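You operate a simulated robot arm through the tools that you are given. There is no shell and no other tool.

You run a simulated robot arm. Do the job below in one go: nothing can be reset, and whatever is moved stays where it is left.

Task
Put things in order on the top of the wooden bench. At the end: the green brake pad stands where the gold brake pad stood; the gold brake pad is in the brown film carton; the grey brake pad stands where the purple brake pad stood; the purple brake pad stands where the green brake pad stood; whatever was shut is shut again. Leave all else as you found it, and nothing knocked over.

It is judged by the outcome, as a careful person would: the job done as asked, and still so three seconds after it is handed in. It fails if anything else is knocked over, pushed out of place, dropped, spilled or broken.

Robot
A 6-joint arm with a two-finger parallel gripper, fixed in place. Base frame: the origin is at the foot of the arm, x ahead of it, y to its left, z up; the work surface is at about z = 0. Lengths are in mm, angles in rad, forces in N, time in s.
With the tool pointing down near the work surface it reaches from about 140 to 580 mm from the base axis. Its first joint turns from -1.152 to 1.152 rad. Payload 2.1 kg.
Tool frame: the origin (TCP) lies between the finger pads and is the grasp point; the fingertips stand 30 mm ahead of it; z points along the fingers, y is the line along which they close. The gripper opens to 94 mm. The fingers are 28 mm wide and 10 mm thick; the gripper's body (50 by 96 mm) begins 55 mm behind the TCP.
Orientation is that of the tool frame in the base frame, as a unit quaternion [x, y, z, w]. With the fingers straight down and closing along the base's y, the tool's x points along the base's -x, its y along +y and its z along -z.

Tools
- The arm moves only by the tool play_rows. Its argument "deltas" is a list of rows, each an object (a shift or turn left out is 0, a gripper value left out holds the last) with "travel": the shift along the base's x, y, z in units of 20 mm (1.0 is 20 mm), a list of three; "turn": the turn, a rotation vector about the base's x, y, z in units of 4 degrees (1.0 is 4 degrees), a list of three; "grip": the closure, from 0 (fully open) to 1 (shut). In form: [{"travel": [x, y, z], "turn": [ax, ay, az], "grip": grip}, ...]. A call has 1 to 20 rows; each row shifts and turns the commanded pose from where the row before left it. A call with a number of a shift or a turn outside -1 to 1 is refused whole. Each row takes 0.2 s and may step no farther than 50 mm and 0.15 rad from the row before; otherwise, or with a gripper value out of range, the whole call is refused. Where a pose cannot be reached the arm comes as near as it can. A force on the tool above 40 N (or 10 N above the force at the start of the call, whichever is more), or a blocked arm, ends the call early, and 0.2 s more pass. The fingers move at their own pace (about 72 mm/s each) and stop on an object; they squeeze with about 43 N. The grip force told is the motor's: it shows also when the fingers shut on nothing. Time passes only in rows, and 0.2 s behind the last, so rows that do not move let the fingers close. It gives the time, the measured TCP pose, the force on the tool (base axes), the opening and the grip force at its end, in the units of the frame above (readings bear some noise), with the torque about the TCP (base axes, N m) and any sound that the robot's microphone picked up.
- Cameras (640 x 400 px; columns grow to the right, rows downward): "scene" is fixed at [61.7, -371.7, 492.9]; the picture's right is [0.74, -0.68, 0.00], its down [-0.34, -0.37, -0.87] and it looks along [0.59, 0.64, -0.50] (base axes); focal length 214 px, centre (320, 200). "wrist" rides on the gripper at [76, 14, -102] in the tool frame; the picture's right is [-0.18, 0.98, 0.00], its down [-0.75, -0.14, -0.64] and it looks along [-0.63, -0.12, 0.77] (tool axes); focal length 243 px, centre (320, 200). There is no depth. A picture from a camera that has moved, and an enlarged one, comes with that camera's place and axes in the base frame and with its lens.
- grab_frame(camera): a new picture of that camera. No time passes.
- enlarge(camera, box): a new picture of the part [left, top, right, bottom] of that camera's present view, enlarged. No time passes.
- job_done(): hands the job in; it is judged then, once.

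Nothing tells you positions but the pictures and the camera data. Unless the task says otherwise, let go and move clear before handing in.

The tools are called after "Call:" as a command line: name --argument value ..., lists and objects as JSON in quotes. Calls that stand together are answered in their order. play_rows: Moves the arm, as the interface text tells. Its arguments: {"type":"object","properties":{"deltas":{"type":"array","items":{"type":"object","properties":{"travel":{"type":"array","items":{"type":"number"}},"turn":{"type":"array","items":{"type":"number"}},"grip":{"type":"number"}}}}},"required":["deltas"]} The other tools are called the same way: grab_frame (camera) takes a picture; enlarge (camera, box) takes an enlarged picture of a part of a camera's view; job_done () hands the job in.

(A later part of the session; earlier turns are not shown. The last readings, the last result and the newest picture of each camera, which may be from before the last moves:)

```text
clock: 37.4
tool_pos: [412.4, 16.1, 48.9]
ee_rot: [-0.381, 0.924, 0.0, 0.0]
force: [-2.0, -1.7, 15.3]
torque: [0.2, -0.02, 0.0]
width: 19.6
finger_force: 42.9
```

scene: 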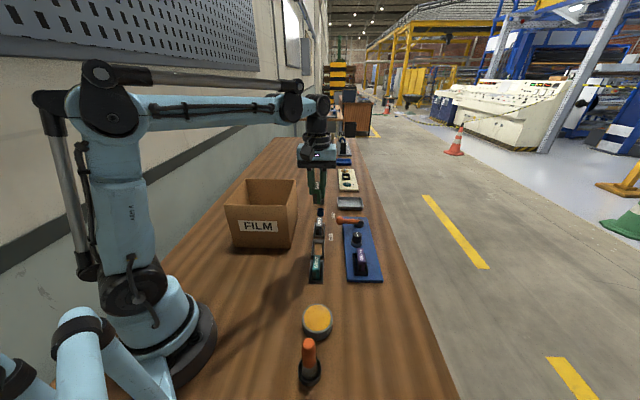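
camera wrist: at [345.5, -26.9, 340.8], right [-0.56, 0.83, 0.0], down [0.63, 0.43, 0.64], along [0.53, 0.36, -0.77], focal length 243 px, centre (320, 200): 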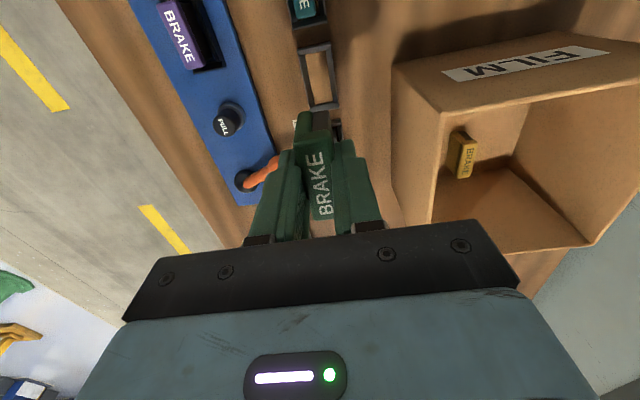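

It has landed (15 N). Releasing and rising.

Call:
play_rows --deltas '[{"travel": [0, 0, 0.03]}, {"grip": 0.6}, {}, {}, {"travel": [0, 0, 0.5]}, {"travel": [0, 0, 1]}, {"travel": [0, 0, 1]}, {"travel": [0, 0, 1]}, {"travel": [0, 0, 1], "grip": 0.4}]'

Call:
grab_frame --camera "wrist"

Call:
enlarge --camera "scene" --box '[290, 190, 390, 290]'

Call:
enlarge --camera "wrist" --box '[270, 30, 370, 150]'

```text
clock: 39.4
tool_pos: [410.9, 17.1, 140.8]
ee_rot: [-0.382, 0.924, -0.001, -0.001]
force: [-0.1, 0.1, 0.0]
torque: [0.0, 0.01, 0.0]
width: 56.4
finger_force: 0.0
```

```text
taken
camera wrist: at [346.9, -26.4, 241.2], right [-0.56, 0.83, 0.0], down [0.63, 0.43, 0.64], along [0.53, 0.36, -0.77], focal length 243 px, centre (320, 200)
```

wrist: 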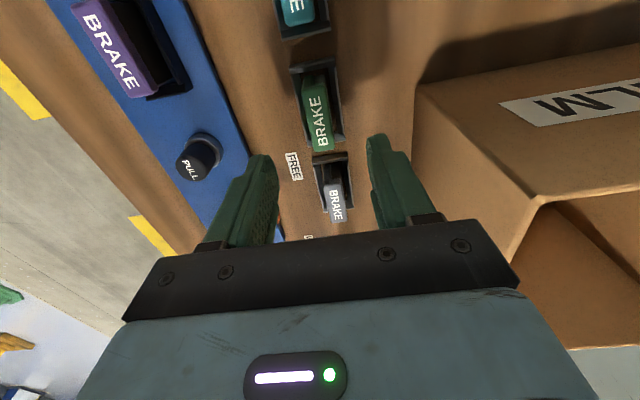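

```text
4.00 times, centred on (340, 240) of scene
camera zoom: at [61.7, -371.7, 492.9], right [0.74, -0.68, 0.0], down [-0.34, -0.37, -0.87], along [0.59, 0.64, -0.5], focal length 858 px, centre (240, 40)
```

zoom: 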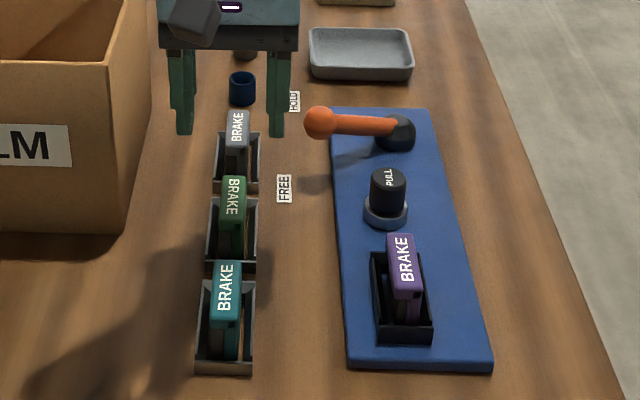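

```text
3.33 times, centred on (320, 90) of wrist
camera zoom: at [346.9, -26.4, 241.2], right [-0.56, 0.83, 0.0], down [0.63, 0.43, 0.64], along [0.53, 0.36, -0.77], focal length 809 px, centre (320, 567)
```

zoom: 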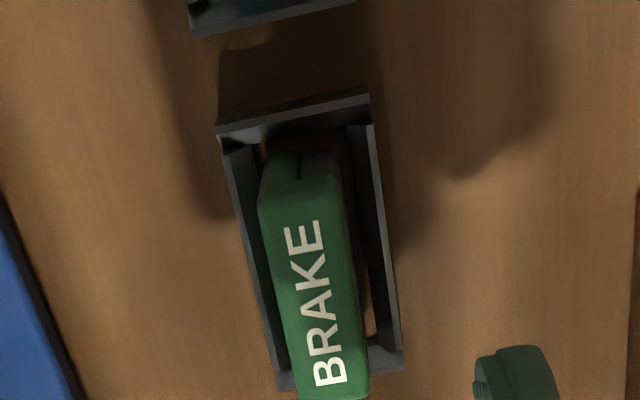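

Green stands in gold's holder. Now I'll hover over the purple pad to inspect its holder and the knob and lever beside it.

Call:
play_rows --deltas '[{"travel": [0.2, -0.875, 0.3]}, {"travel": [0.2, -0.875, 0.3]}, {"travel": [0.2, -0.875, 0.3]}, {"travel": [0.2, -0.875, 0.3]}, {"travel": [0.2, -0.875, 0]}, {"travel": [0.2, -0.875, 0]}, {"travel": [0.2, -0.875, 0]}, {"travel": [0.2, -0.875, 0]}, {}]'

Call:
grab_frame --camera "wrist"

Call:
enlarge --camera "wrist" --box '[250, 20, 400, 170]'

Call:
enlarge --camera "scene" --box '[335, 205, 395, 290]'

```text
clock: 41.4
tool_pos: [443.9, -125.7, 163.9]
ee_rot: [-0.382, 0.924, 0.0, -0.001]
force: [0.4, -0.2, 0.3]
torque: [0.03, 0.01, 0.02]
width: 56.3
finger_force: 0.1
```

```text
taken
camera wrist: at [379.0, -168.2, 265.8], right [-0.56, 0.83, 0.0], down [0.63, 0.43, 0.64], along [0.53, 0.36, -0.77], focal length 243 px, centre (320, 200)
```

wrist: 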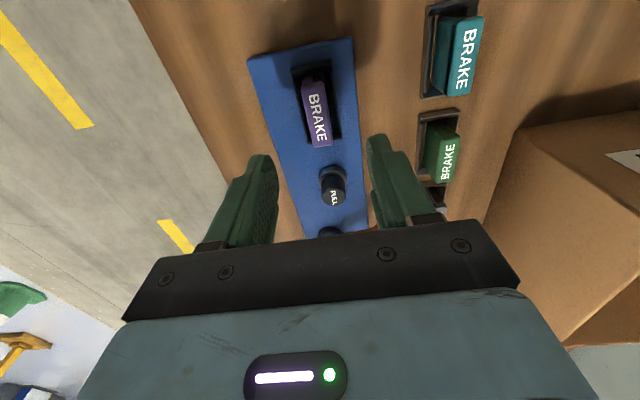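

```text
2.67 times, centred on (325, 95) of wrist
camera zoom: at [379.0, -168.2, 265.8], right [-0.56, 0.83, 0.0], down [0.63, 0.43, 0.64], along [0.53, 0.36, -0.77], focal length 647 px, centre (307, 480)
```

zoom: 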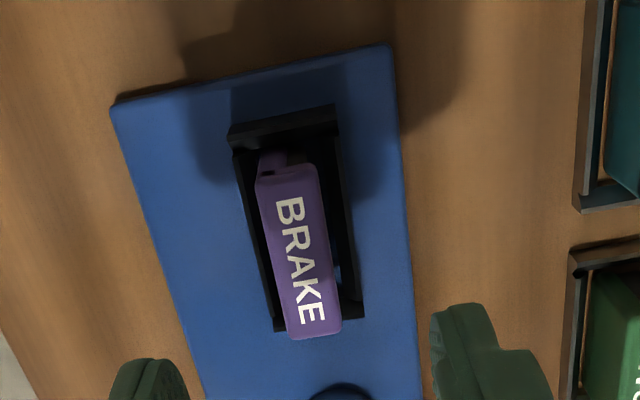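

```text
4.71 times, centred on (365, 248) of scene
camera zoom: at [61.7, -371.7, 492.9], right [0.74, -0.68, 0.0], down [-0.34, -0.37, -0.87], along [0.59, 0.64, -0.5], focal length 1009 px, centre (108, -24)
```

zoom: 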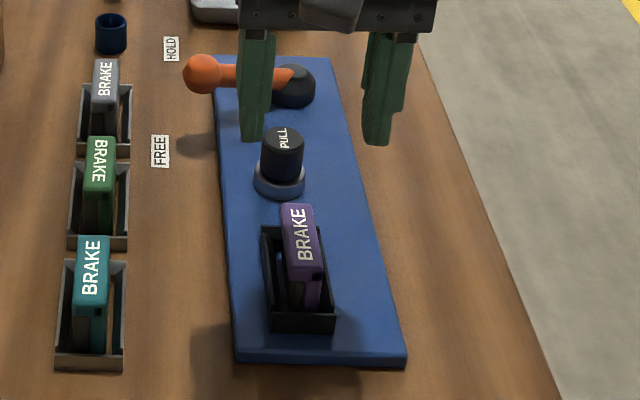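

Purple's centre is about (446.5,-125.5), top around z=58. I'll align, descend and grip it, then try a gentle lift to see whether it's held.

Call:
play_rows --deltas '[{"travel": [0.14, 0.01, -1]}, {"travel": [0, 0, -1]}, {"travel": [0, 0, -1]}, {"travel": [0, 0, -1]}, {"travel": [0, 0, -1]}, {"travel": [0, 0, -0.28]}, {}]'

Call:
grab_frame --camera "wrist"

Call:
enlarge --camera "scene" --box '[320, 180, 420, 290]'

```text
clock: 43.0
tool_pos: [445.7, -123.9, 57.1]
ee_rot: [-0.381, 0.924, 0.001, -0.001]
force: [0.0, -0.9, 0.1]
torque: [0.0, 0.03, 0.0]
width: 56.4
finger_force: 0.2
```

```text
taken
camera wrist: at [381.5, -166.7, 159.7], right [-0.56, 0.83, 0.0], down [0.63, 0.43, 0.64], along [0.53, 0.36, -0.77], focal length 243 px, centre (320, 200)
```

wrist: 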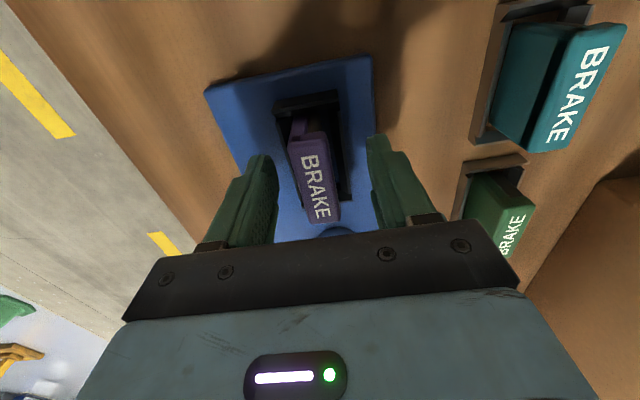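

```text
3.64 times, centred on (370, 235) of scene
camera zoom: at [61.7, -371.7, 492.9], right [0.74, -0.68, 0.0], down [-0.34, -0.37, -0.87], along [0.59, 0.64, -0.5], focal length 780 px, centre (138, 73)
```

zoom: 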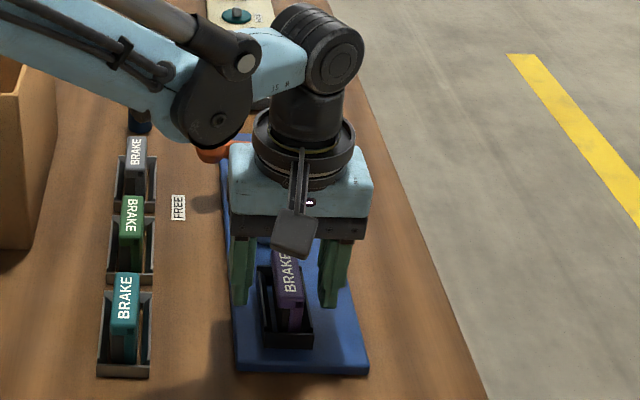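

Aligned; closing on purple.

Call:
play_rows --deltas '[{"travel": [0.03, -0.03, 0]}, {"grip": 1}, {}, {}, {}, {}]'

Call:
play_rows --deltas '[{"travel": [0, 0, 0.1]}, {"travel": [0, 0, 0.1]}, {}]'

Call:
enlarge --camera "wrist" --box '[250, 60, 400, 240]'

```text
clock: 44.4
tool_pos: [446.2, -123.3, 57.7]
ee_rot: [-0.381, 0.924, 0.0, -0.001]
force: [1.0, -1.8, 5.1]
torque: [-0.04, -0.02, -0.04]
width: 23.8
finger_force: 42.7
```

```text
clock: 45.2
tool_pos: [447.5, -125.2, 63.1]
ee_rot: [-0.382, 0.924, 0.0, -0.001]
force: [-1.7, -1.0, -2.0]
torque: [0.03, 0.06, 0.01]
width: 24.1
finger_force: 42.7
```

```text
2.22 times, centred on (325, 150) of wrist
camera zoom: at [382.6, -167.2, 164.1], right [-0.56, 0.83, 0.0], down [0.63, 0.43, 0.64], along [0.53, 0.36, -0.77], focal length 539 px, centre (309, 311)
```

zoom: 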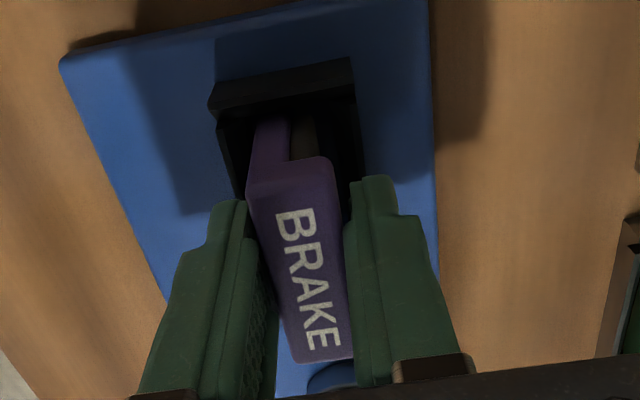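

It rises freely, but the grip width (24 mm) is larger than for the others. I'll look closely before going on.

Call:
enlarge --camera "wrist" --box '[280, 90, 360, 170]'

Call:
enlarge --camera "wrist" --box '[280, 140, 370, 230]'

Call:
enlarge --camera "scene" --box '[340, 230, 390, 280]'

```text
5.00 times, centred on (320, 130) of wrist
camera zoom: at [382.6, -167.2, 164.1], right [-0.56, 0.83, 0.0], down [0.63, 0.43, 0.64], along [0.53, 0.36, -0.77], focal length 1213 px, centre (320, 550)
```

zoom: 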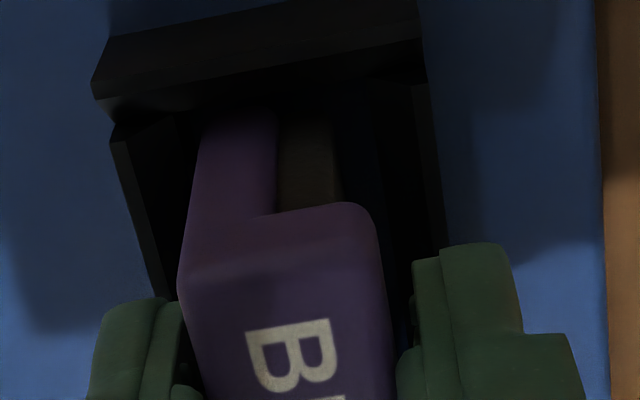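

```text
4.44 times, centred on (325, 185) of wrist
camera zoom: at [382.6, -167.2, 164.1], right [-0.56, 0.83, 0.0], down [0.63, 0.43, 0.64], along [0.53, 0.36, -0.77], focal length 1078 px, centre (298, 267)
```

zoom: 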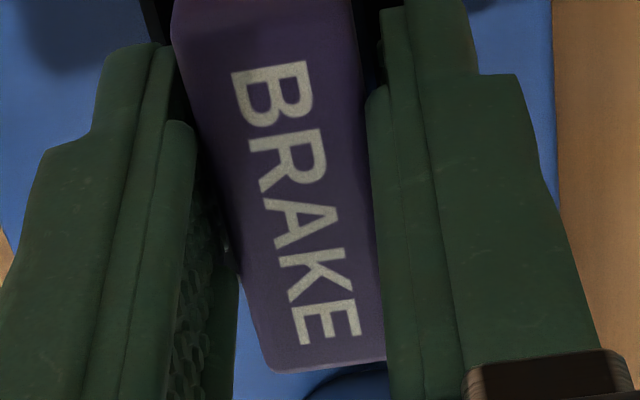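

```text
8.00 times, centred on (365, 255) of scene
camera zoom: at [61.7, -371.7, 492.9], right [0.74, -0.68, 0.0], down [-0.34, -0.37, -0.87], along [0.59, 0.64, -0.5], focal length 1716 px, centre (-40, -240)
```

zoom: 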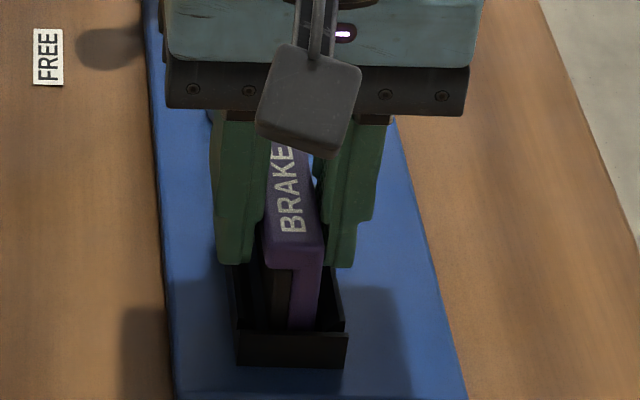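

The grip seems skewed. I'll set purple back down, open, and re-measure before lifting further.

Call:
play_rows --deltas '[{"travel": [0, 0, -0.1]}, {"travel": [0, 0, -0.08]}, {}, {"grip": 0.4}, {}, {}, {"travel": [0, 0, 0.5]}, {"travel": [0, 0, 1]}, {"travel": [0, 0, 1]}, {}]'

Call:
enlarge --camera "wrist" --box '[265, 60, 365, 160]'

Call:
grab_frame --camera "wrist"

Call:
enlarge --camera "scene" --box '[340, 230, 390, 280]'

```text
clock: 47.4
tool_pos: [447.2, -125.1, 107.5]
ee_rot: [-0.381, 0.924, -0.001, -0.001]
force: [-0.4, 0.2, 0.5]
torque: [0.0, -0.03, 0.0]
width: 56.1
finger_force: 0.1
```

```text
4.00 times, centred on (315, 110) of wrist
camera zoom: at [381.6, -167.4, 210.2], right [-0.56, 0.83, 0.0], down [0.63, 0.43, 0.64], along [0.53, 0.36, -0.77], focal length 970 px, centre (340, 560)
```

zoom: 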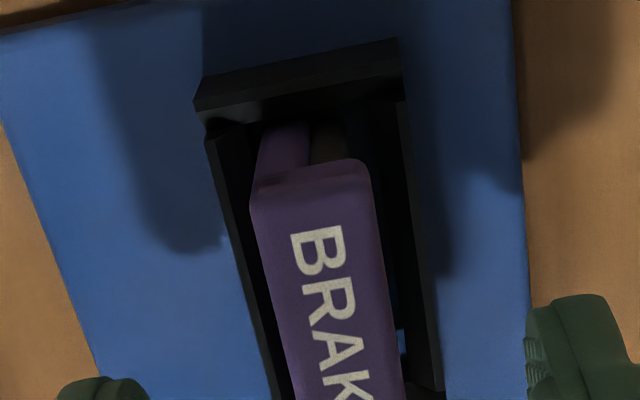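

```text
taken
camera wrist: at [381.6, -167.4, 210.2], right [-0.56, 0.83, 0.0], down [0.63, 0.43, 0.64], along [0.53, 0.36, -0.77], focal length 243 px, centre (320, 200)
```

wrist: 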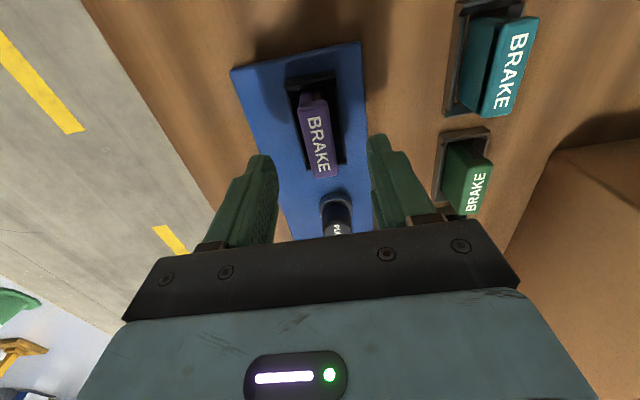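

```text
8.00 times, centred on (365, 255) of scene
camera zoom: at [61.7, -371.7, 492.9], right [0.74, -0.68, 0.0], down [-0.34, -0.37, -0.87], along [0.59, 0.64, -0.5], focal length 1716 px, centre (-40, -240)
```

zoom: 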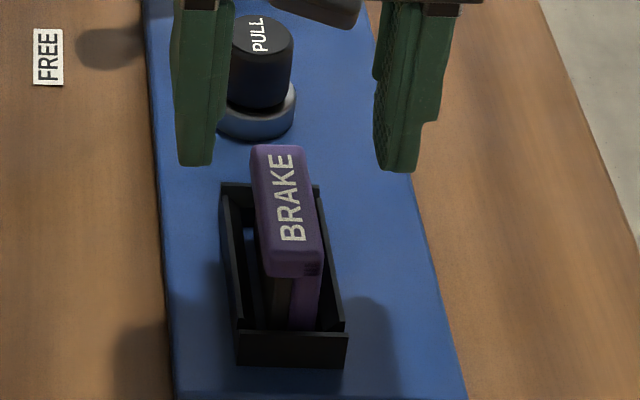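

I'll get a whole-pad zoom to determine its yaw precisely.

Call:
enlarge --camera "wrist" --box '[260, 70, 380, 190]'

Call:
enlarge --camera "wrist" --box '[220, 30, 400, 210]'

```text
3.33 times, centred on (320, 130) of wrist
camera zoom: at [381.6, -167.4, 210.2], right [-0.56, 0.83, 0.0], down [0.63, 0.43, 0.64], along [0.53, 0.36, -0.77], focal length 809 px, centre (320, 433)
```

zoom: 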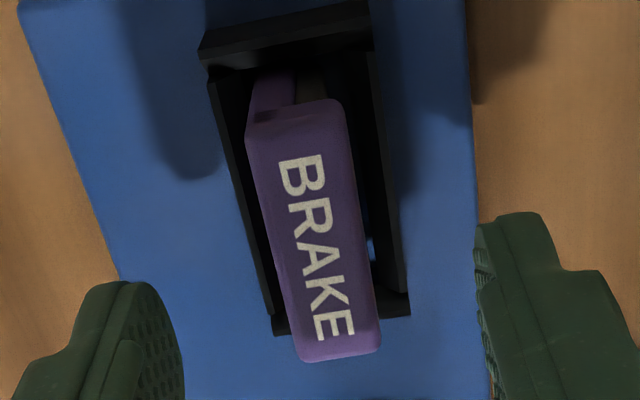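

```text
2.22 times, centred on (310, 120) of wrist
camera zoom: at [381.6, -167.4, 210.2], right [-0.56, 0.83, 0.0], down [0.63, 0.43, 0.64], along [0.53, 0.36, -0.77], focal length 539 px, centre (342, 378)
```

zoom: 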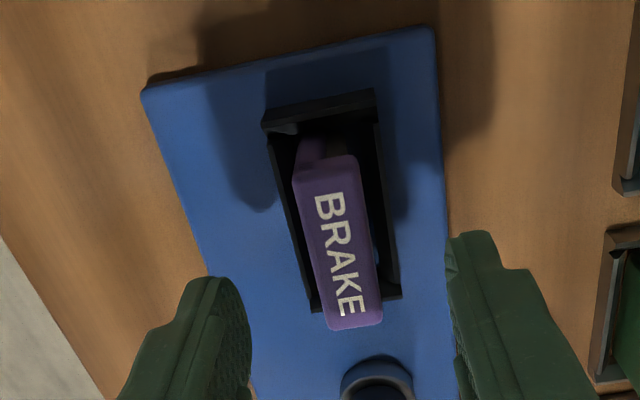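

That explains it: this holder is taller (rim at about z=35), so my fingertips at z=28 closed over a wall as well as the pad. The pad is re-seated and centred, so I'll re-grip higher with fingertips at about z=41.

Call:
play_rows --deltas '[{"travel": [0, 0, -1]}, {"travel": [0, 0, -0.85]}, {}, {"grip": 1}, {}, {}, {}, {}]'

Call:
enlarge --camera "wrist" --box '[260, 70, 380, 230]'

```text
clock: 49.2
tool_pos: [445.6, -125.5, 71.1]
ee_rot: [-0.382, 0.924, -0.001, -0.002]
force: [0.3, 0.6, -0.7]
torque: [-0.04, 0.01, -0.02]
width: 19.6
finger_force: 42.5
```

```text
2.50 times, centred on (320, 150) of wrist
camera zoom: at [381.4, -168.0, 172.5], right [-0.56, 0.83, 0.0], down [0.63, 0.43, 0.64], along [0.53, 0.36, -0.77], focal length 606 px, centre (320, 325)
```

zoom: 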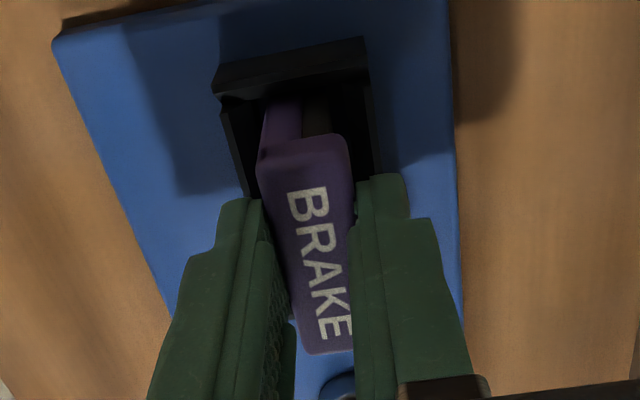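

Now a clean 19.6 mm grip. Trying a gentle lift.

Call:
play_rows --deltas '[{"travel": [0, 0, 0.1]}, {"travel": [0, 0, 0.1]}, {}]'

Call:
enlarge --camera "wrist" --box '[260, 70, 380, 230]'

```text
clock: 50.0
tool_pos: [445.7, -125.2, 75.1]
ee_rot: [-0.382, 0.924, -0.001, 0.0]
force: [-0.1, -0.8, -1.4]
torque: [-0.01, 0.0, 0.02]
width: 19.4
finger_force: 42.7
```

```text
2.50 times, centred on (320, 150) of wrist
camera zoom: at [382.0, -167.7, 176.9], right [-0.56, 0.83, 0.0], down [0.63, 0.43, 0.64], along [0.53, 0.36, -0.77], focal length 606 px, centre (320, 325)
```

zoom: 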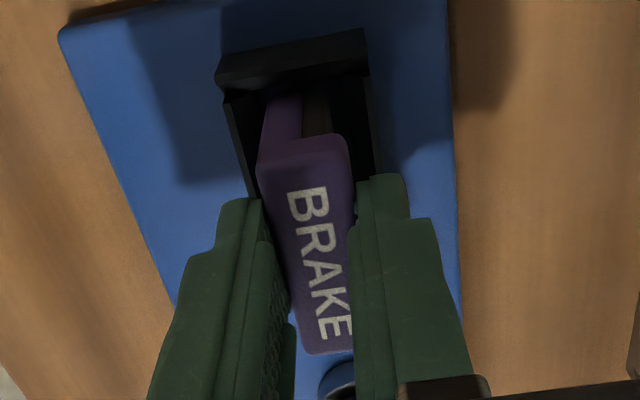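

Purple lifts freely (the lever is at FREE). I'll raise it and carry it to green's former spot (305,-307.5), yaw 31°.

Call:
play_rows --deltas '[{"travel": [0, 0, 0.5]}, {"travel": [0, 0, 0.5]}, {"travel": [0, 0, 1]}, {"travel": [0, 0, 1]}, {"travel": [0, 0, 1]}, {"travel": [0, 0, 1]}, {"travel": [0, 0, 1]}, {"travel": [0, 0, 1]}, {}]'

Call:
enlarge --camera "scene" --box '[320, 120, 400, 290]'

Call:
grab_frame --camera "wrist"

```text
clock: 50.4
tool_pos: [446.2, -124.3, 78.5]
ee_rot: [-0.382, 0.924, 0.0, -0.001]
force: [-0.4, 0.0, -1.0]
torque: [-0.01, 0.04, 0.02]
width: 19.5
finger_force: 43.2
stopped in row 1: the force on the tool passed its limit at 42 N (the readings are from after the stop); the commanded pose is now the measured one
```

```text
2.35 times, centred on (360, 205) of scene
camera zoom: at [61.7, -371.7, 492.9], right [0.74, -0.68, 0.0], down [-0.34, -0.37, -0.87], along [0.59, 0.64, -0.5], focal length 505 px, centre (226, 188)
```

zoom: 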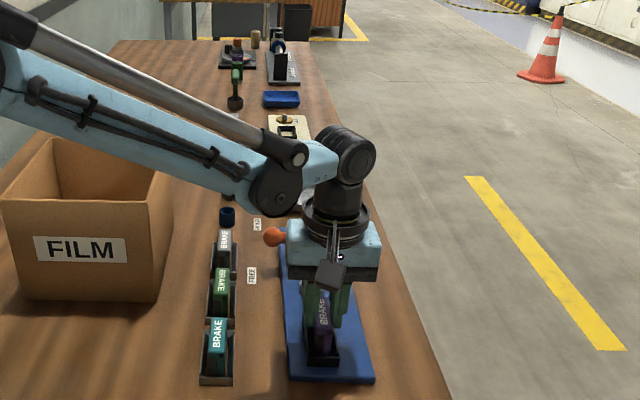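

```text
taken
camera wrist: at [382.2, -167.6, 180.0], right [-0.56, 0.83, 0.0], down [0.63, 0.43, 0.64], along [0.53, 0.36, -0.77], focal length 243 px, centre (320, 200)
```

wrist: 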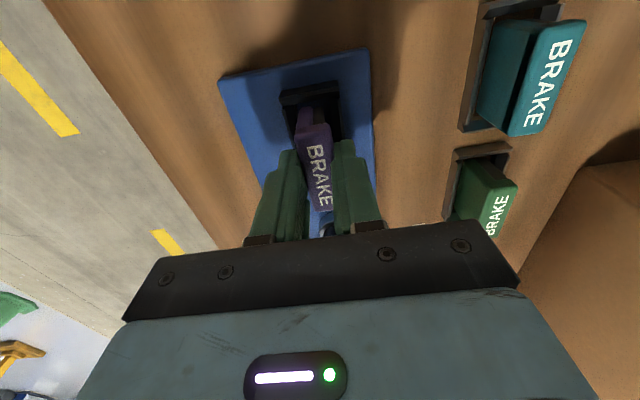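

The pad stops after about 7 mm, so it is retained by a lock, probably the PULL knob's pin with the FREE/HOLD lever. I'll set purple back down, release it, and study the knob and lever.

Call:
play_rows --deltas '[{"travel": [0, 0, -0.15]}, {"travel": [0, 0, -0.15]}, {"travel": [0, 0, -0.06]}, {}]'

```text
clock: 51.4
tool_pos: [447.3, -127.0, 71.0]
ee_rot: [-0.381, 0.924, -0.001, 0.0]
force: [0.4, 0.3, -2.7]
torque: [0.06, -0.03, 0.03]
width: 19.3
finger_force: 42.7
```

Call:
play_rows --deltas '[{"travel": [0, 0, -0.05]}, {}, {"travel": [0, 0, -0.05]}, {}]'

```text
clock: 52.6
tool_pos: [446.7, -125.2, 70.8]
ee_rot: [-0.381, 0.925, 0.0, -0.001]
force: [-1.2, -0.7, 6.3]
torque: [0.1, -0.21, -0.03]
width: 19.6
finger_force: 43.0
stopped in row 4: the force on the tool passed its limit at 41 N (the readings are from after the stop); the commanded pose is now the measured one
```

Purple is seated again. I'll release, rise and look over the knob and lever.

Call:
play_rows --deltas '[{"travel": [0, 0, 0.02]}, {"grip": 0.5}, {}, {"travel": [0, 0, 0.5]}, {"travel": [0, 0, 1]}, {"travel": [0, 0, 1]}, {"travel": [0, 0, 1]}, {"travel": [0.2, 0.2, 1]}, {"travel": [0.5, 0.5, 1]}, {"travel": [0.5, 0.5, 1]}, {}]'

Call:
grab_frame --camera "wrist"

Call:
enlarge --camera "wrist" --box '[240, 20, 400, 180]'

Call:
enlarge --camera "scene" --box '[315, 200, 385, 290]'

```text
clock: 55.0
tool_pos: [471.7, -100.0, 200.2]
ee_rot: [-0.381, 0.925, 0.0, -0.002]
force: [-0.4, 0.1, -0.3]
torque: [-0.01, -0.02, 0.0]
width: 47.2
finger_force: 0.0
```

```text
taken
camera wrist: at [406.8, -144.0, 302.6], right [-0.56, 0.83, 0.0], down [0.63, 0.43, 0.64], along [0.53, 0.36, -0.77], focal length 243 px, centre (320, 200)
```

wrist: 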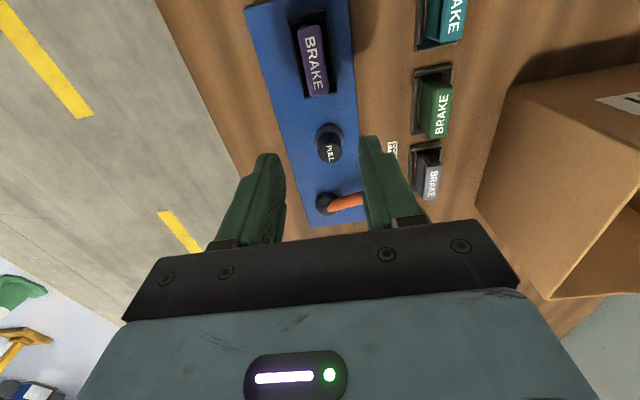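

```text
2.50 times, centred on (320, 100) of wrist
camera zoom: at [406.8, -144.0, 302.6], right [-0.56, 0.83, 0.0], down [0.63, 0.43, 0.64], along [0.53, 0.36, -0.77], focal length 606 px, centre (320, 450)
```

zoom: 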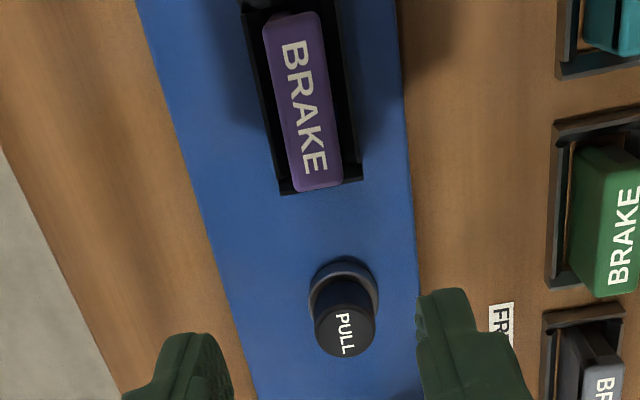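

```text
4.44 times, centred on (350, 245) of scene
camera zoom: at [61.7, -371.7, 492.9], right [0.74, -0.68, 0.0], down [-0.34, -0.37, -0.87], along [0.59, 0.64, -0.5], focal length 953 px, centre (187, 0)
```

zoom: 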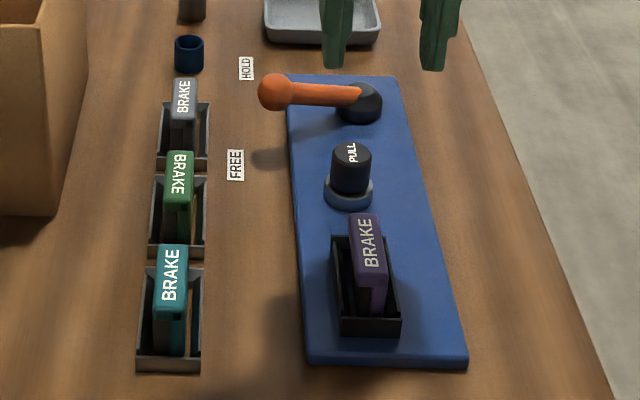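

The knob is at about (509.5,-59), top z≈59, diameter 28 mm; the lever points at FREE. I'll hover over the knob and check alignment, then test-pull it gently.

Call:
play_rows --deltas '[{"travel": [0.63, 0.683, 0]}, {"travel": [0.63, 0.683, -1]}, {"travel": [0.63, 0.683, -1]}, {"travel": [0, 0, -1]}, {"travel": [0, 0, -1]}, {}]'

Call:
grab_frame --camera "wrist"

Call:
enlarge --camera "wrist" --box '[260, 70, 380, 190]'

```text
clock: 56.4
tool_pos: [510.4, -59.2, 121.1]
ee_rot: [-0.381, 0.925, 0.0, -0.001]
force: [-0.2, -0.7, -0.5]
torque: [0.01, -0.01, -0.02]
width: 46.9
finger_force: 0.1
```

```text
taken
camera wrist: at [445.3, -102.5, 222.4], right [-0.56, 0.83, 0.0], down [0.63, 0.43, 0.64], along [0.53, 0.36, -0.77], focal length 243 px, centre (320, 200)
```

wrist: 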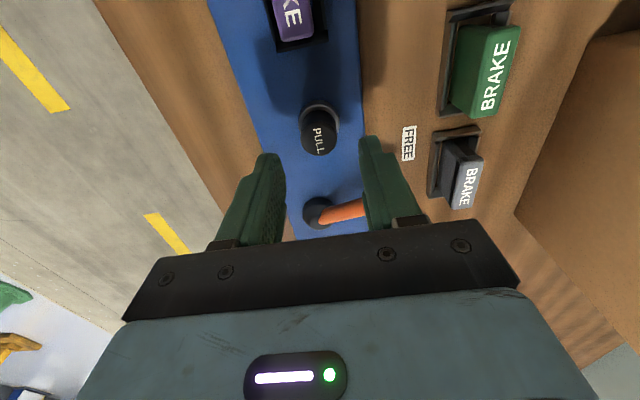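

```text
3.33 times, centred on (320, 130) of wrist
camera zoom: at [445.3, -102.5, 222.4], right [-0.56, 0.83, 0.0], down [0.63, 0.43, 0.64], along [0.53, 0.36, -0.77], focal length 809 px, centre (320, 433)
```

zoom: 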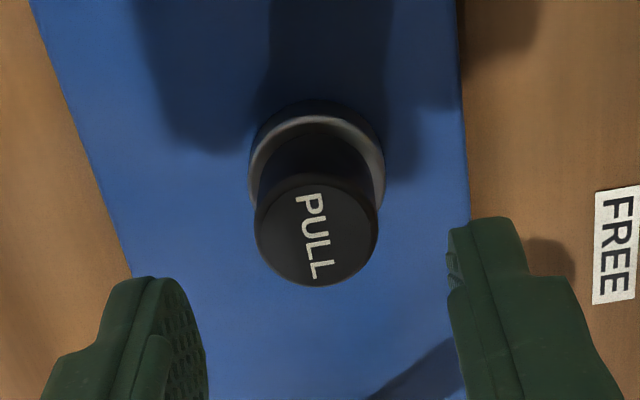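

Knob is 3 mm off; I'll correct, descend and grip it.

Call:
play_rows --deltas '[{"travel": [0.15, 0.04, -1]}, {"travel": [0, 0, -1]}, {"travel": [0, 0, -0.75]}, {}, {"grip": 1}, {}, {}, {}]'

Call:
enlarge --camera "wrist" --box '[240, 80, 400, 240]'

```text
clock: 58.2
tool_pos: [512.8, -59.6, 66.9]
ee_rot: [-0.381, 0.925, -0.002, 0.0]
force: [11.1, -6.6, -1.2]
torque: [-0.16, -0.38, -0.08]
width: 27.7
finger_force: 44.9
```

```text
2.50 times, centred on (320, 160) of wrist
camera zoom: at [447.3, -103.0, 168.6], right [-0.56, 0.83, 0.0], down [0.63, 0.43, 0.64], along [0.53, 0.36, -0.77], focal length 606 px, centre (320, 300)
```

zoom: 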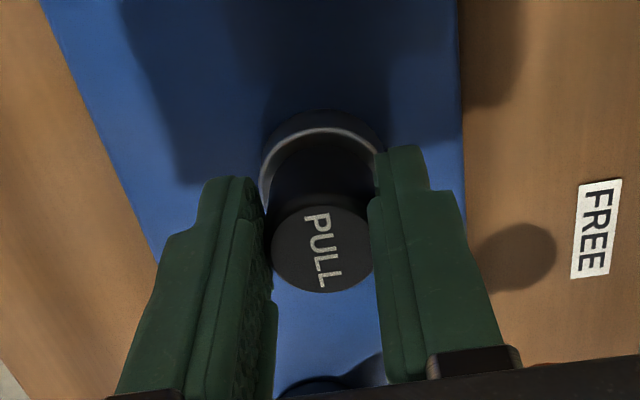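

Gripped at 27.7 mm with slight side load. I'll ease that and pull up in small steps.

Call:
play_rows --deltas '[{"travel": [0.04, -0.03, 0]}, {"travel": [0, 0, 0.1]}, {}]'

Call:
play_rows --deltas '[{"travel": [0, 0, 0.1]}, {"travel": [0, 0, 0.1]}, {}]'

Call:
enlarge --camera "scene" --box '[315, 180, 395, 290]'

```text
clock: 59.0
tool_pos: [513.0, -60.2, 67.7]
ee_rot: [-0.381, 0.925, 0.0, 0.0]
force: [6.4, -4.6, -0.9]
torque: [-0.01, -0.21, -0.05]
width: 27.6
finger_force: 45.3
```

```text
clock: 59.8
tool_pos: [512.7, -60.7, 71.2]
ee_rot: [-0.381, 0.925, 0.0, -0.001]
force: [3.5, -4.8, -1.6]
torque: [-0.15, -0.1, -0.05]
width: 27.6
finger_force: 45.2
```

```text
3.64 times, centred on (355, 235) of scene
camera zoom: at [61.7, -371.7, 492.9], right [0.74, -0.68, 0.0], down [-0.34, -0.37, -0.87], along [0.59, 0.64, -0.5], focal length 780 px, centre (193, 73)
```

zoom: 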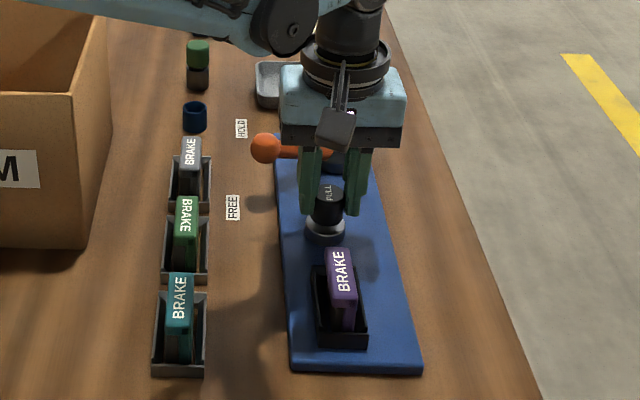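

Call:
play_rows --deltas '[{"travel": [0, 0, 0.1]}, {"travel": [0, 0, 0.1]}, {"travel": [0, 0, 0.1]}, {}]'

Call:
enlarge --camera "wrist" --box '[240, 80, 400, 240]'

Call:
enlarge --camera "scene" --box '[335, 210, 385, 270]'

```text
clock: 60.8
tool_pos: [511.7, -59.3, 77.1]
ee_rot: [-0.381, 0.925, -0.001, -0.001]
force: [-3.3, -10.2, -1.2]
torque: [-0.26, 0.13, -0.04]
width: 27.6
finger_force: 45.0
```

```text
2.50 times, centred on (320, 160) of wrist
camera zoom: at [447.8, -103.0, 179.7], right [-0.56, 0.83, 0.0], down [0.64, 0.43, 0.64], along [0.53, 0.36, -0.77], focal length 606 px, centre (320, 300)
```

zoom: 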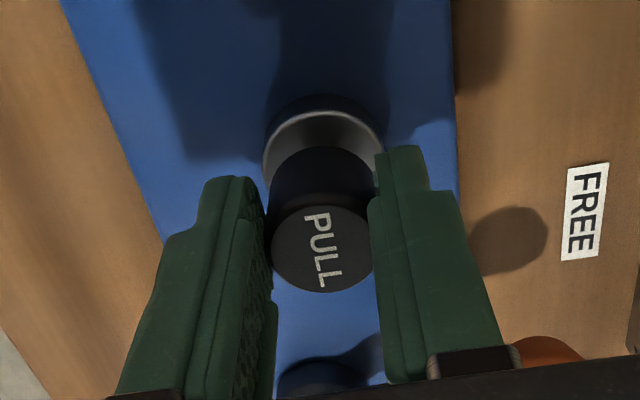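

```text
6.67 times, centred on (360, 240) of scene
camera zoom: at [61.7, -371.7, 492.9], right [0.74, -0.68, 0.0], down [-0.34, -0.37, -0.87], along [0.59, 0.64, -0.5], focal length 1430 px, centre (53, -67)
```

zoom: 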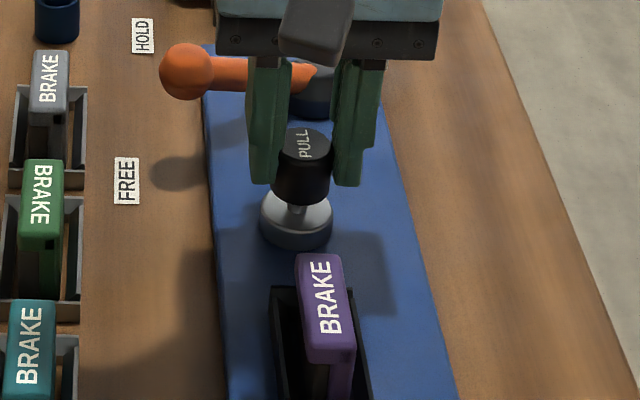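

The knob has risen about 10 mm on its stem with little resistance. I'll pull on to its stop.

Call:
play_rows --deltas '[{"travel": [0, -0.03, 0.1]}, {"travel": [0, 0, 0.1]}, {}]'

Call:
play_rows --deltas '[{"travel": [0, 0, 0.1]}, {"travel": [0, 0, 0.1]}, {}]'

```text
clock: 61.6
tool_pos: [513.0, -60.5, 82.3]
ee_rot: [-0.381, 0.925, -0.001, -0.001]
force: [-9.4, -7.8, -1.5]
torque: [-0.3, 0.35, 0.02]
width: 27.5
finger_force: 45.2
```

```text
clock: 62.4
tool_pos: [512.0, -60.7, 85.2]
ee_rot: [-0.381, 0.925, -0.001, -0.001]
force: [-4.1, -7.1, -26.9]
torque: [-0.55, 0.34, 0.04]
width: 27.6
finger_force: 45.1
```

It reached its upper stop (about 17 mm). I'll release and see whether it stays up.

Call:
play_rows --deltas '[{"travel": [0, 0, -0.05]}, {"grip": 0.5}, {}, {}, {}]'

Call:
enlarge --camera "scene" --box '[335, 210, 385, 270]'

Call:
enlarge --camera "wrist" --box '[240, 80, 400, 240]'

```text
clock: 63.6
tool_pos: [513.2, -60.4, 85.4]
ee_rot: [-0.381, 0.925, 0.0, 0.0]
force: [0.4, -0.7, 0.1]
torque: [-0.02, -0.01, -0.02]
width: 47.0
finger_force: 0.0
```

```text
6.67 times, centred on (360, 240) of scene
camera zoom: at [61.7, -371.7, 492.9], right [0.74, -0.68, 0.0], down [-0.34, -0.37, -0.87], along [0.59, 0.64, -0.5], focal length 1430 px, centre (53, -67)
```

zoom: 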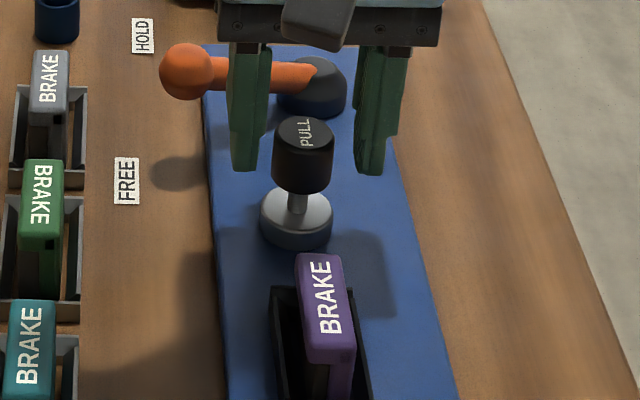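

```text
2.50 times, centred on (320, 160) of wrist
camera zoom: at [447.8, -103.4, 187.0], right [-0.56, 0.83, 0.0], down [0.63, 0.43, 0.64], along [0.53, 0.36, -0.77], focal length 606 px, centre (320, 300)
```

zoom: 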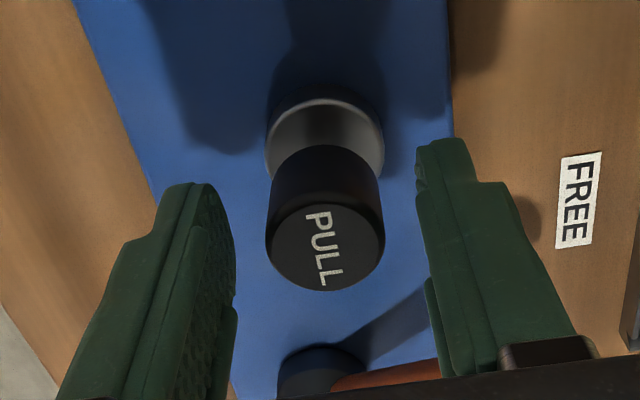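

The knob stays up. Now back to purple for another careful lift test; first rise and check that the knob hasn't crept down.

Call:
play_rows --deltas '[{"travel": [0, 0, 1]}, {"travel": [0, 0, 1]}, {"travel": [-0.5, -0.5, 0.5]}, {"travel": [-1, -0.95, 0]}, {"travel": [-1, -0.95, 0]}, {"travel": [-0.8, -0.85, 0], "grip": 0.4}, {}]'

Call:
enlarge --camera "scene" --box '[315, 200, 385, 290]'

Call:
enlarge --camera "wrist" --box '[260, 40, 400, 180]'

```text
clock: 65.2
tool_pos: [444.5, -126.2, 133.8]
ee_rot: [-0.381, 0.925, 0.0, -0.001]
force: [1.0, -0.4, -0.8]
torque: [0.01, 0.02, 0.03]
width: 56.3
finger_force: 0.0
```

```text
4.44 times, centred on (350, 245) of scene
camera zoom: at [61.7, -371.7, 492.9], right [0.74, -0.68, 0.0], down [-0.34, -0.37, -0.87], along [0.59, 0.64, -0.5], focal length 953 px, centre (187, 0)
```

zoom: 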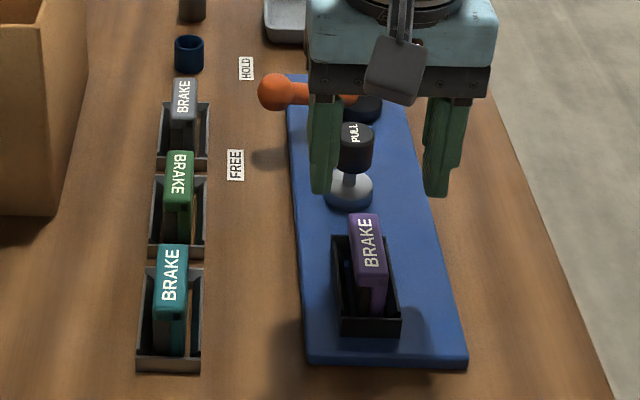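

```text
2.86 times, centred on (330, 110) of wrist
camera zoom: at [380.7, -168.5, 236.6], right [-0.56, 0.83, 0.0], down [0.63, 0.43, 0.64], along [0.53, 0.36, -0.77], focal length 693 px, centre (291, 457)
```

zoom: 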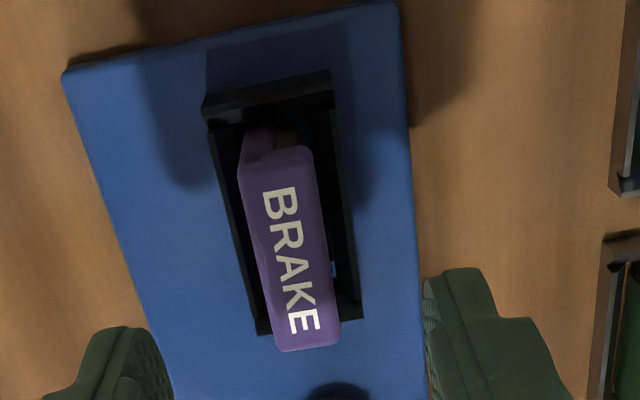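

Knob remains up. I'll centre on purple, descend to the same grip height, close and lift gently.

Call:
play_rows --deltas '[{"travel": [0.09, 0.09, -1]}, {"travel": [0, 0, -1]}, {"travel": [0, 0, -1]}, {"travel": [0, 0, -0.17]}, {}, {"grip": 1}, {}, {}, {}, {}]'

Call:
enlarge --camera "wrist" --box '[260, 70, 380, 230]'

Call:
play_rows --deltas '[{"travel": [0, 0, 0.1]}, {"travel": [0, 0, 0.1]}, {"travel": [0, 0, 0.1]}, {"travel": [0, 0, 0.1]}, {"travel": [0, 0, 0.1]}, {}]'

```text
clock: 67.4
tool_pos: [447.4, -122.1, 69.9]
ee_rot: [-0.381, 0.925, 0.0, 0.0]
force: [-0.3, 0.1, -0.1]
torque: [0.0, -0.01, -0.01]
width: 19.4
finger_force: 43.0
```

```text
2.50 times, centred on (320, 150) of wrist
camera zoom: at [382.9, -165.8, 172.6], right [-0.56, 0.83, 0.0], down [0.63, 0.43, 0.64], along [0.53, 0.36, -0.77], focal length 606 px, centre (320, 325)
```

zoom: 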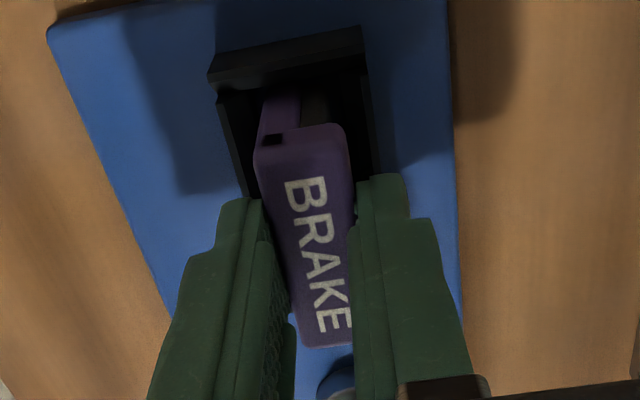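

```text
clock: 68.8
tool_pos: [447.7, -123.7, 81.4]
ee_rot: [-0.382, 0.924, -0.001, -0.001]
force: [0.6, -0.2, -0.5]
torque: [0.0, 0.03, -0.01]
width: 19.4
finger_force: 43.1
```

Call:
enlarge --camera "wrist" --box '[260, 70, 380, 230]'

Call:
enlarge --camera "scene" --box '[335, 210, 395, 290]'

Call:
play_rows --deltas '[{"travel": [0, 0, 0.1]}, {"travel": [0, 0, 0.1]}, {"travel": [0, 0, 0.1]}, {"travel": [0, 0, 0.1]}, {"travel": [0, 0, 0.1]}, {}]'

```text
2.50 times, centred on (320, 150) of wrist
camera zoom: at [382.7, -166.7, 182.7], right [-0.56, 0.83, 0.0], down [0.63, 0.43, 0.64], along [0.53, 0.36, -0.77], focal length 606 px, centre (320, 325)
```

zoom: 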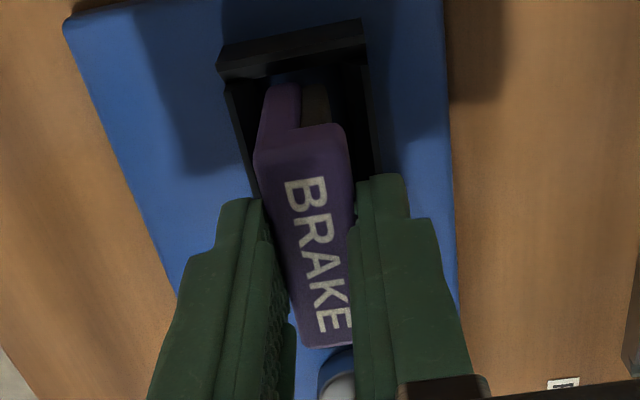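

```text
5.00 times, centred on (365, 250) of scene
camera zoom: at [61.7, -371.7, 492.9], right [0.74, -0.68, 0.0], down [-0.34, -0.37, -0.87], along [0.59, 0.64, -0.5], focal length 1072 px, centre (95, -50)
```

zoom: 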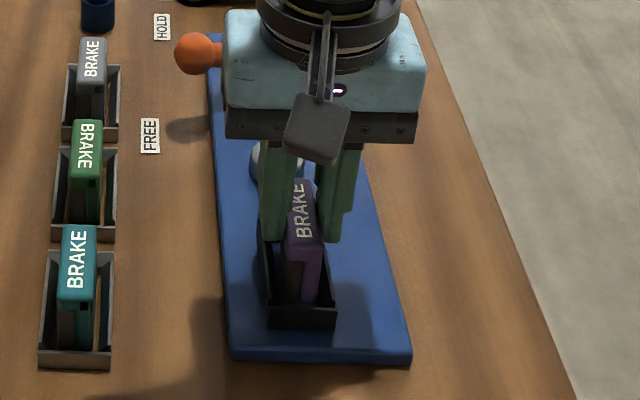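

```text
clock: 70.2
tool_pos: [448.5, -123.3, 91.0]
ee_rot: [-0.381, 0.925, -0.001, -0.001]
force: [-0.7, -0.6, -0.9]
torque: [0.02, -0.01, 0.0]
width: 19.2
finger_force: 42.8
```

Free now — the PULL knob was the lock. I'll lift purple clear and carry it to green's former spot.

Call:
play_rows --deltas '[{"travel": [0, 0, 0.5]}, {"travel": [0, 0, 1]}, {"travel": [0, 0, 1]}, {"travel": [0, 0, 1]}, {"travel": [0, 0, 1]}, {"travel": [-0.716, -0.922, 0], "turn": [0, 0, -0.341]}, {"travel": [-0.716, -0.922, 0], "turn": [0, 0, -0.341]}, {"travel": [-0.716, -0.922, 0], "turn": [0, 0, -0.341]}, {"travel": [-0.716, -0.922, 0], "turn": [0, 0, -0.341]}, {"travel": [-0.716, -0.922, 0], "turn": [0, 0, -0.341]}, {"travel": [-0.716, -0.922, 0], "turn": [0, 0, -0.341]}, {"travel": [-0.716, -0.922, 0], "turn": [0, 0, -0.341]}, {"travel": [-0.716, -0.922, 0], "turn": [0, 0, -0.341]}, {"travel": [-0.716, -0.922, 0], "turn": [0, 0, -0.341]}, {"travel": [-0.716, -0.922, 0], "turn": [0, 0, -0.341]}, {}]'

Call:
grab_frame --camera "wrist"

Call:
grab_frame --camera "scene"

```text
clock: 73.6
tool_pos: [304.3, -308.1, 180.3]
ee_rot: [-0.268, 0.963, -0.001, -0.001]
force: [0.8, 0.7, -2.1]
torque: [-0.02, 0.0, -0.01]
width: 19.3
finger_force: 42.8
```

```text
taken
camera wrist: at [231.2, -335.1, 283.7], right [-0.35, 0.94, 0.0], down [0.72, 0.27, 0.64], along [0.6, 0.22, -0.77], focal length 243 px, centre (320, 200)
```

wrist: 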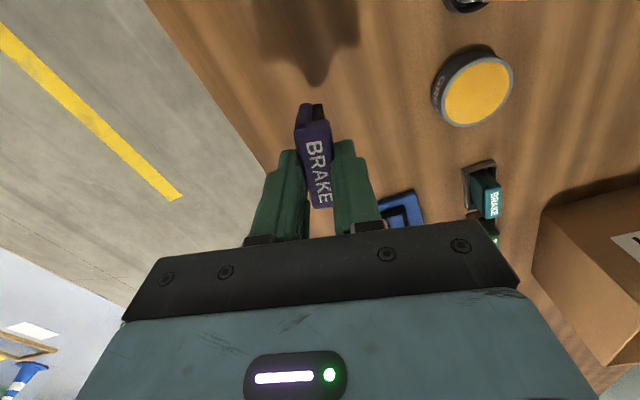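

```text
taken
```

scene: 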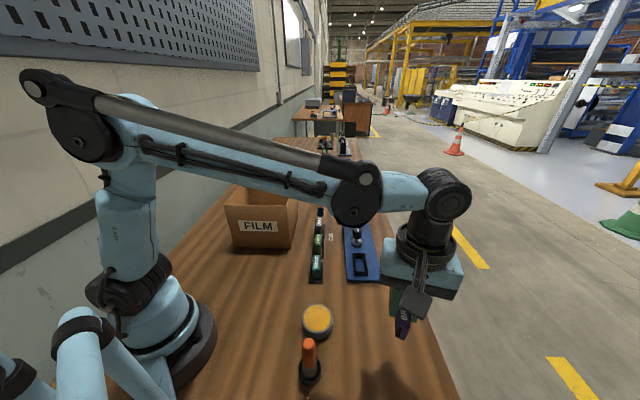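

Over the spot. Lowering to just above the bench.

Call:
play_rows --deltas '[{"travel": [0, 0, -1]}, {"travel": [0, 0, -1]}, {"travel": [0, 0, -1]}, {"travel": [0, 0, -1]}, {"travel": [0, 0, -1]}, {"travel": [0, 0, -0.5]}, {}]'

Call:
enlarge --camera "scene" --box '[360, 300, 440, 390]'

Call:
enlarge --camera "scene" --box '[335, 210, 395, 290]'

```text
clock: 75.2
tool_pos: [304.9, -307.7, 70.8]
ee_rot: [-0.269, 0.963, -0.001, -0.001]
force: [0.4, 0.9, -1.1]
torque: [-0.02, 0.0, -0.03]
width: 19.2
finger_force: 42.9
```

```text
4.44 times, centred on (400, 345) of scene
camera zoom: at [61.7, -371.7, 492.9], right [0.74, -0.68, 0.0], down [-0.34, -0.37, -0.87], along [0.59, 0.64, -0.5], focal length 953 px, centre (-36, -444)
```

zoom: 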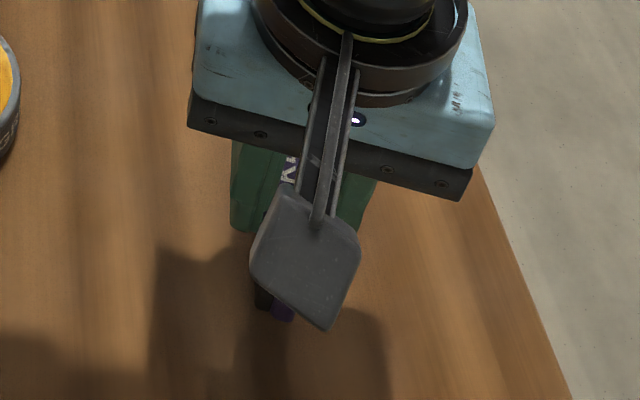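

```text
5.00 times, centred on (365, 250) of scene
camera zoom: at [61.7, -371.7, 492.9], right [0.74, -0.68, 0.0], down [-0.34, -0.37, -0.87], along [0.59, 0.64, -0.5], focal length 1072 px, centre (95, -50)
```

zoom: 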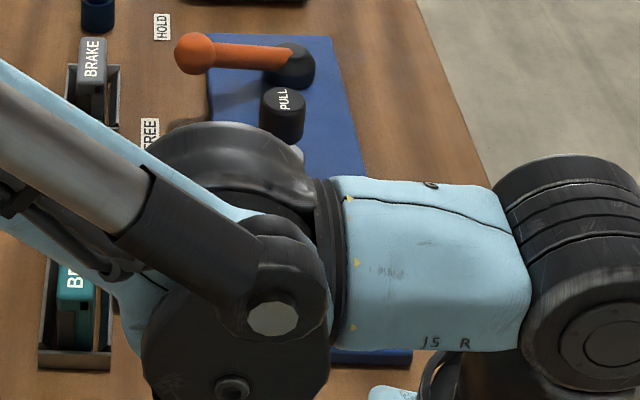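

Call:
play_rows --deltas '[{"travel": [0, 0, -0.15]}, {"travel": [0, 0, -0.15]}, {"travel": [0, 0, -0.05]}, {}]'

```text
clock: 76.2
tool_pos: [305.2, -308.4, 64.2]
ee_rot: [-0.269, 0.963, -0.001, 0.0]
force: [0.2, -0.1, -2.1]
torque: [0.01, -0.01, 0.01]
width: 19.1
finger_force: 43.1
```

Call:
play_rows --deltas '[{"travel": [0, 0, -0.05]}, {"travel": [0, 0, -0.05]}, {}]'

```text
clock: 77.0
tool_pos: [305.8, -309.1, 62.2]
ee_rot: [-0.269, 0.963, 0.0, -0.001]
force: [0.7, 0.8, -1.1]
torque: [0.0, -0.02, 0.01]
width: 19.5
finger_force: 43.6
```

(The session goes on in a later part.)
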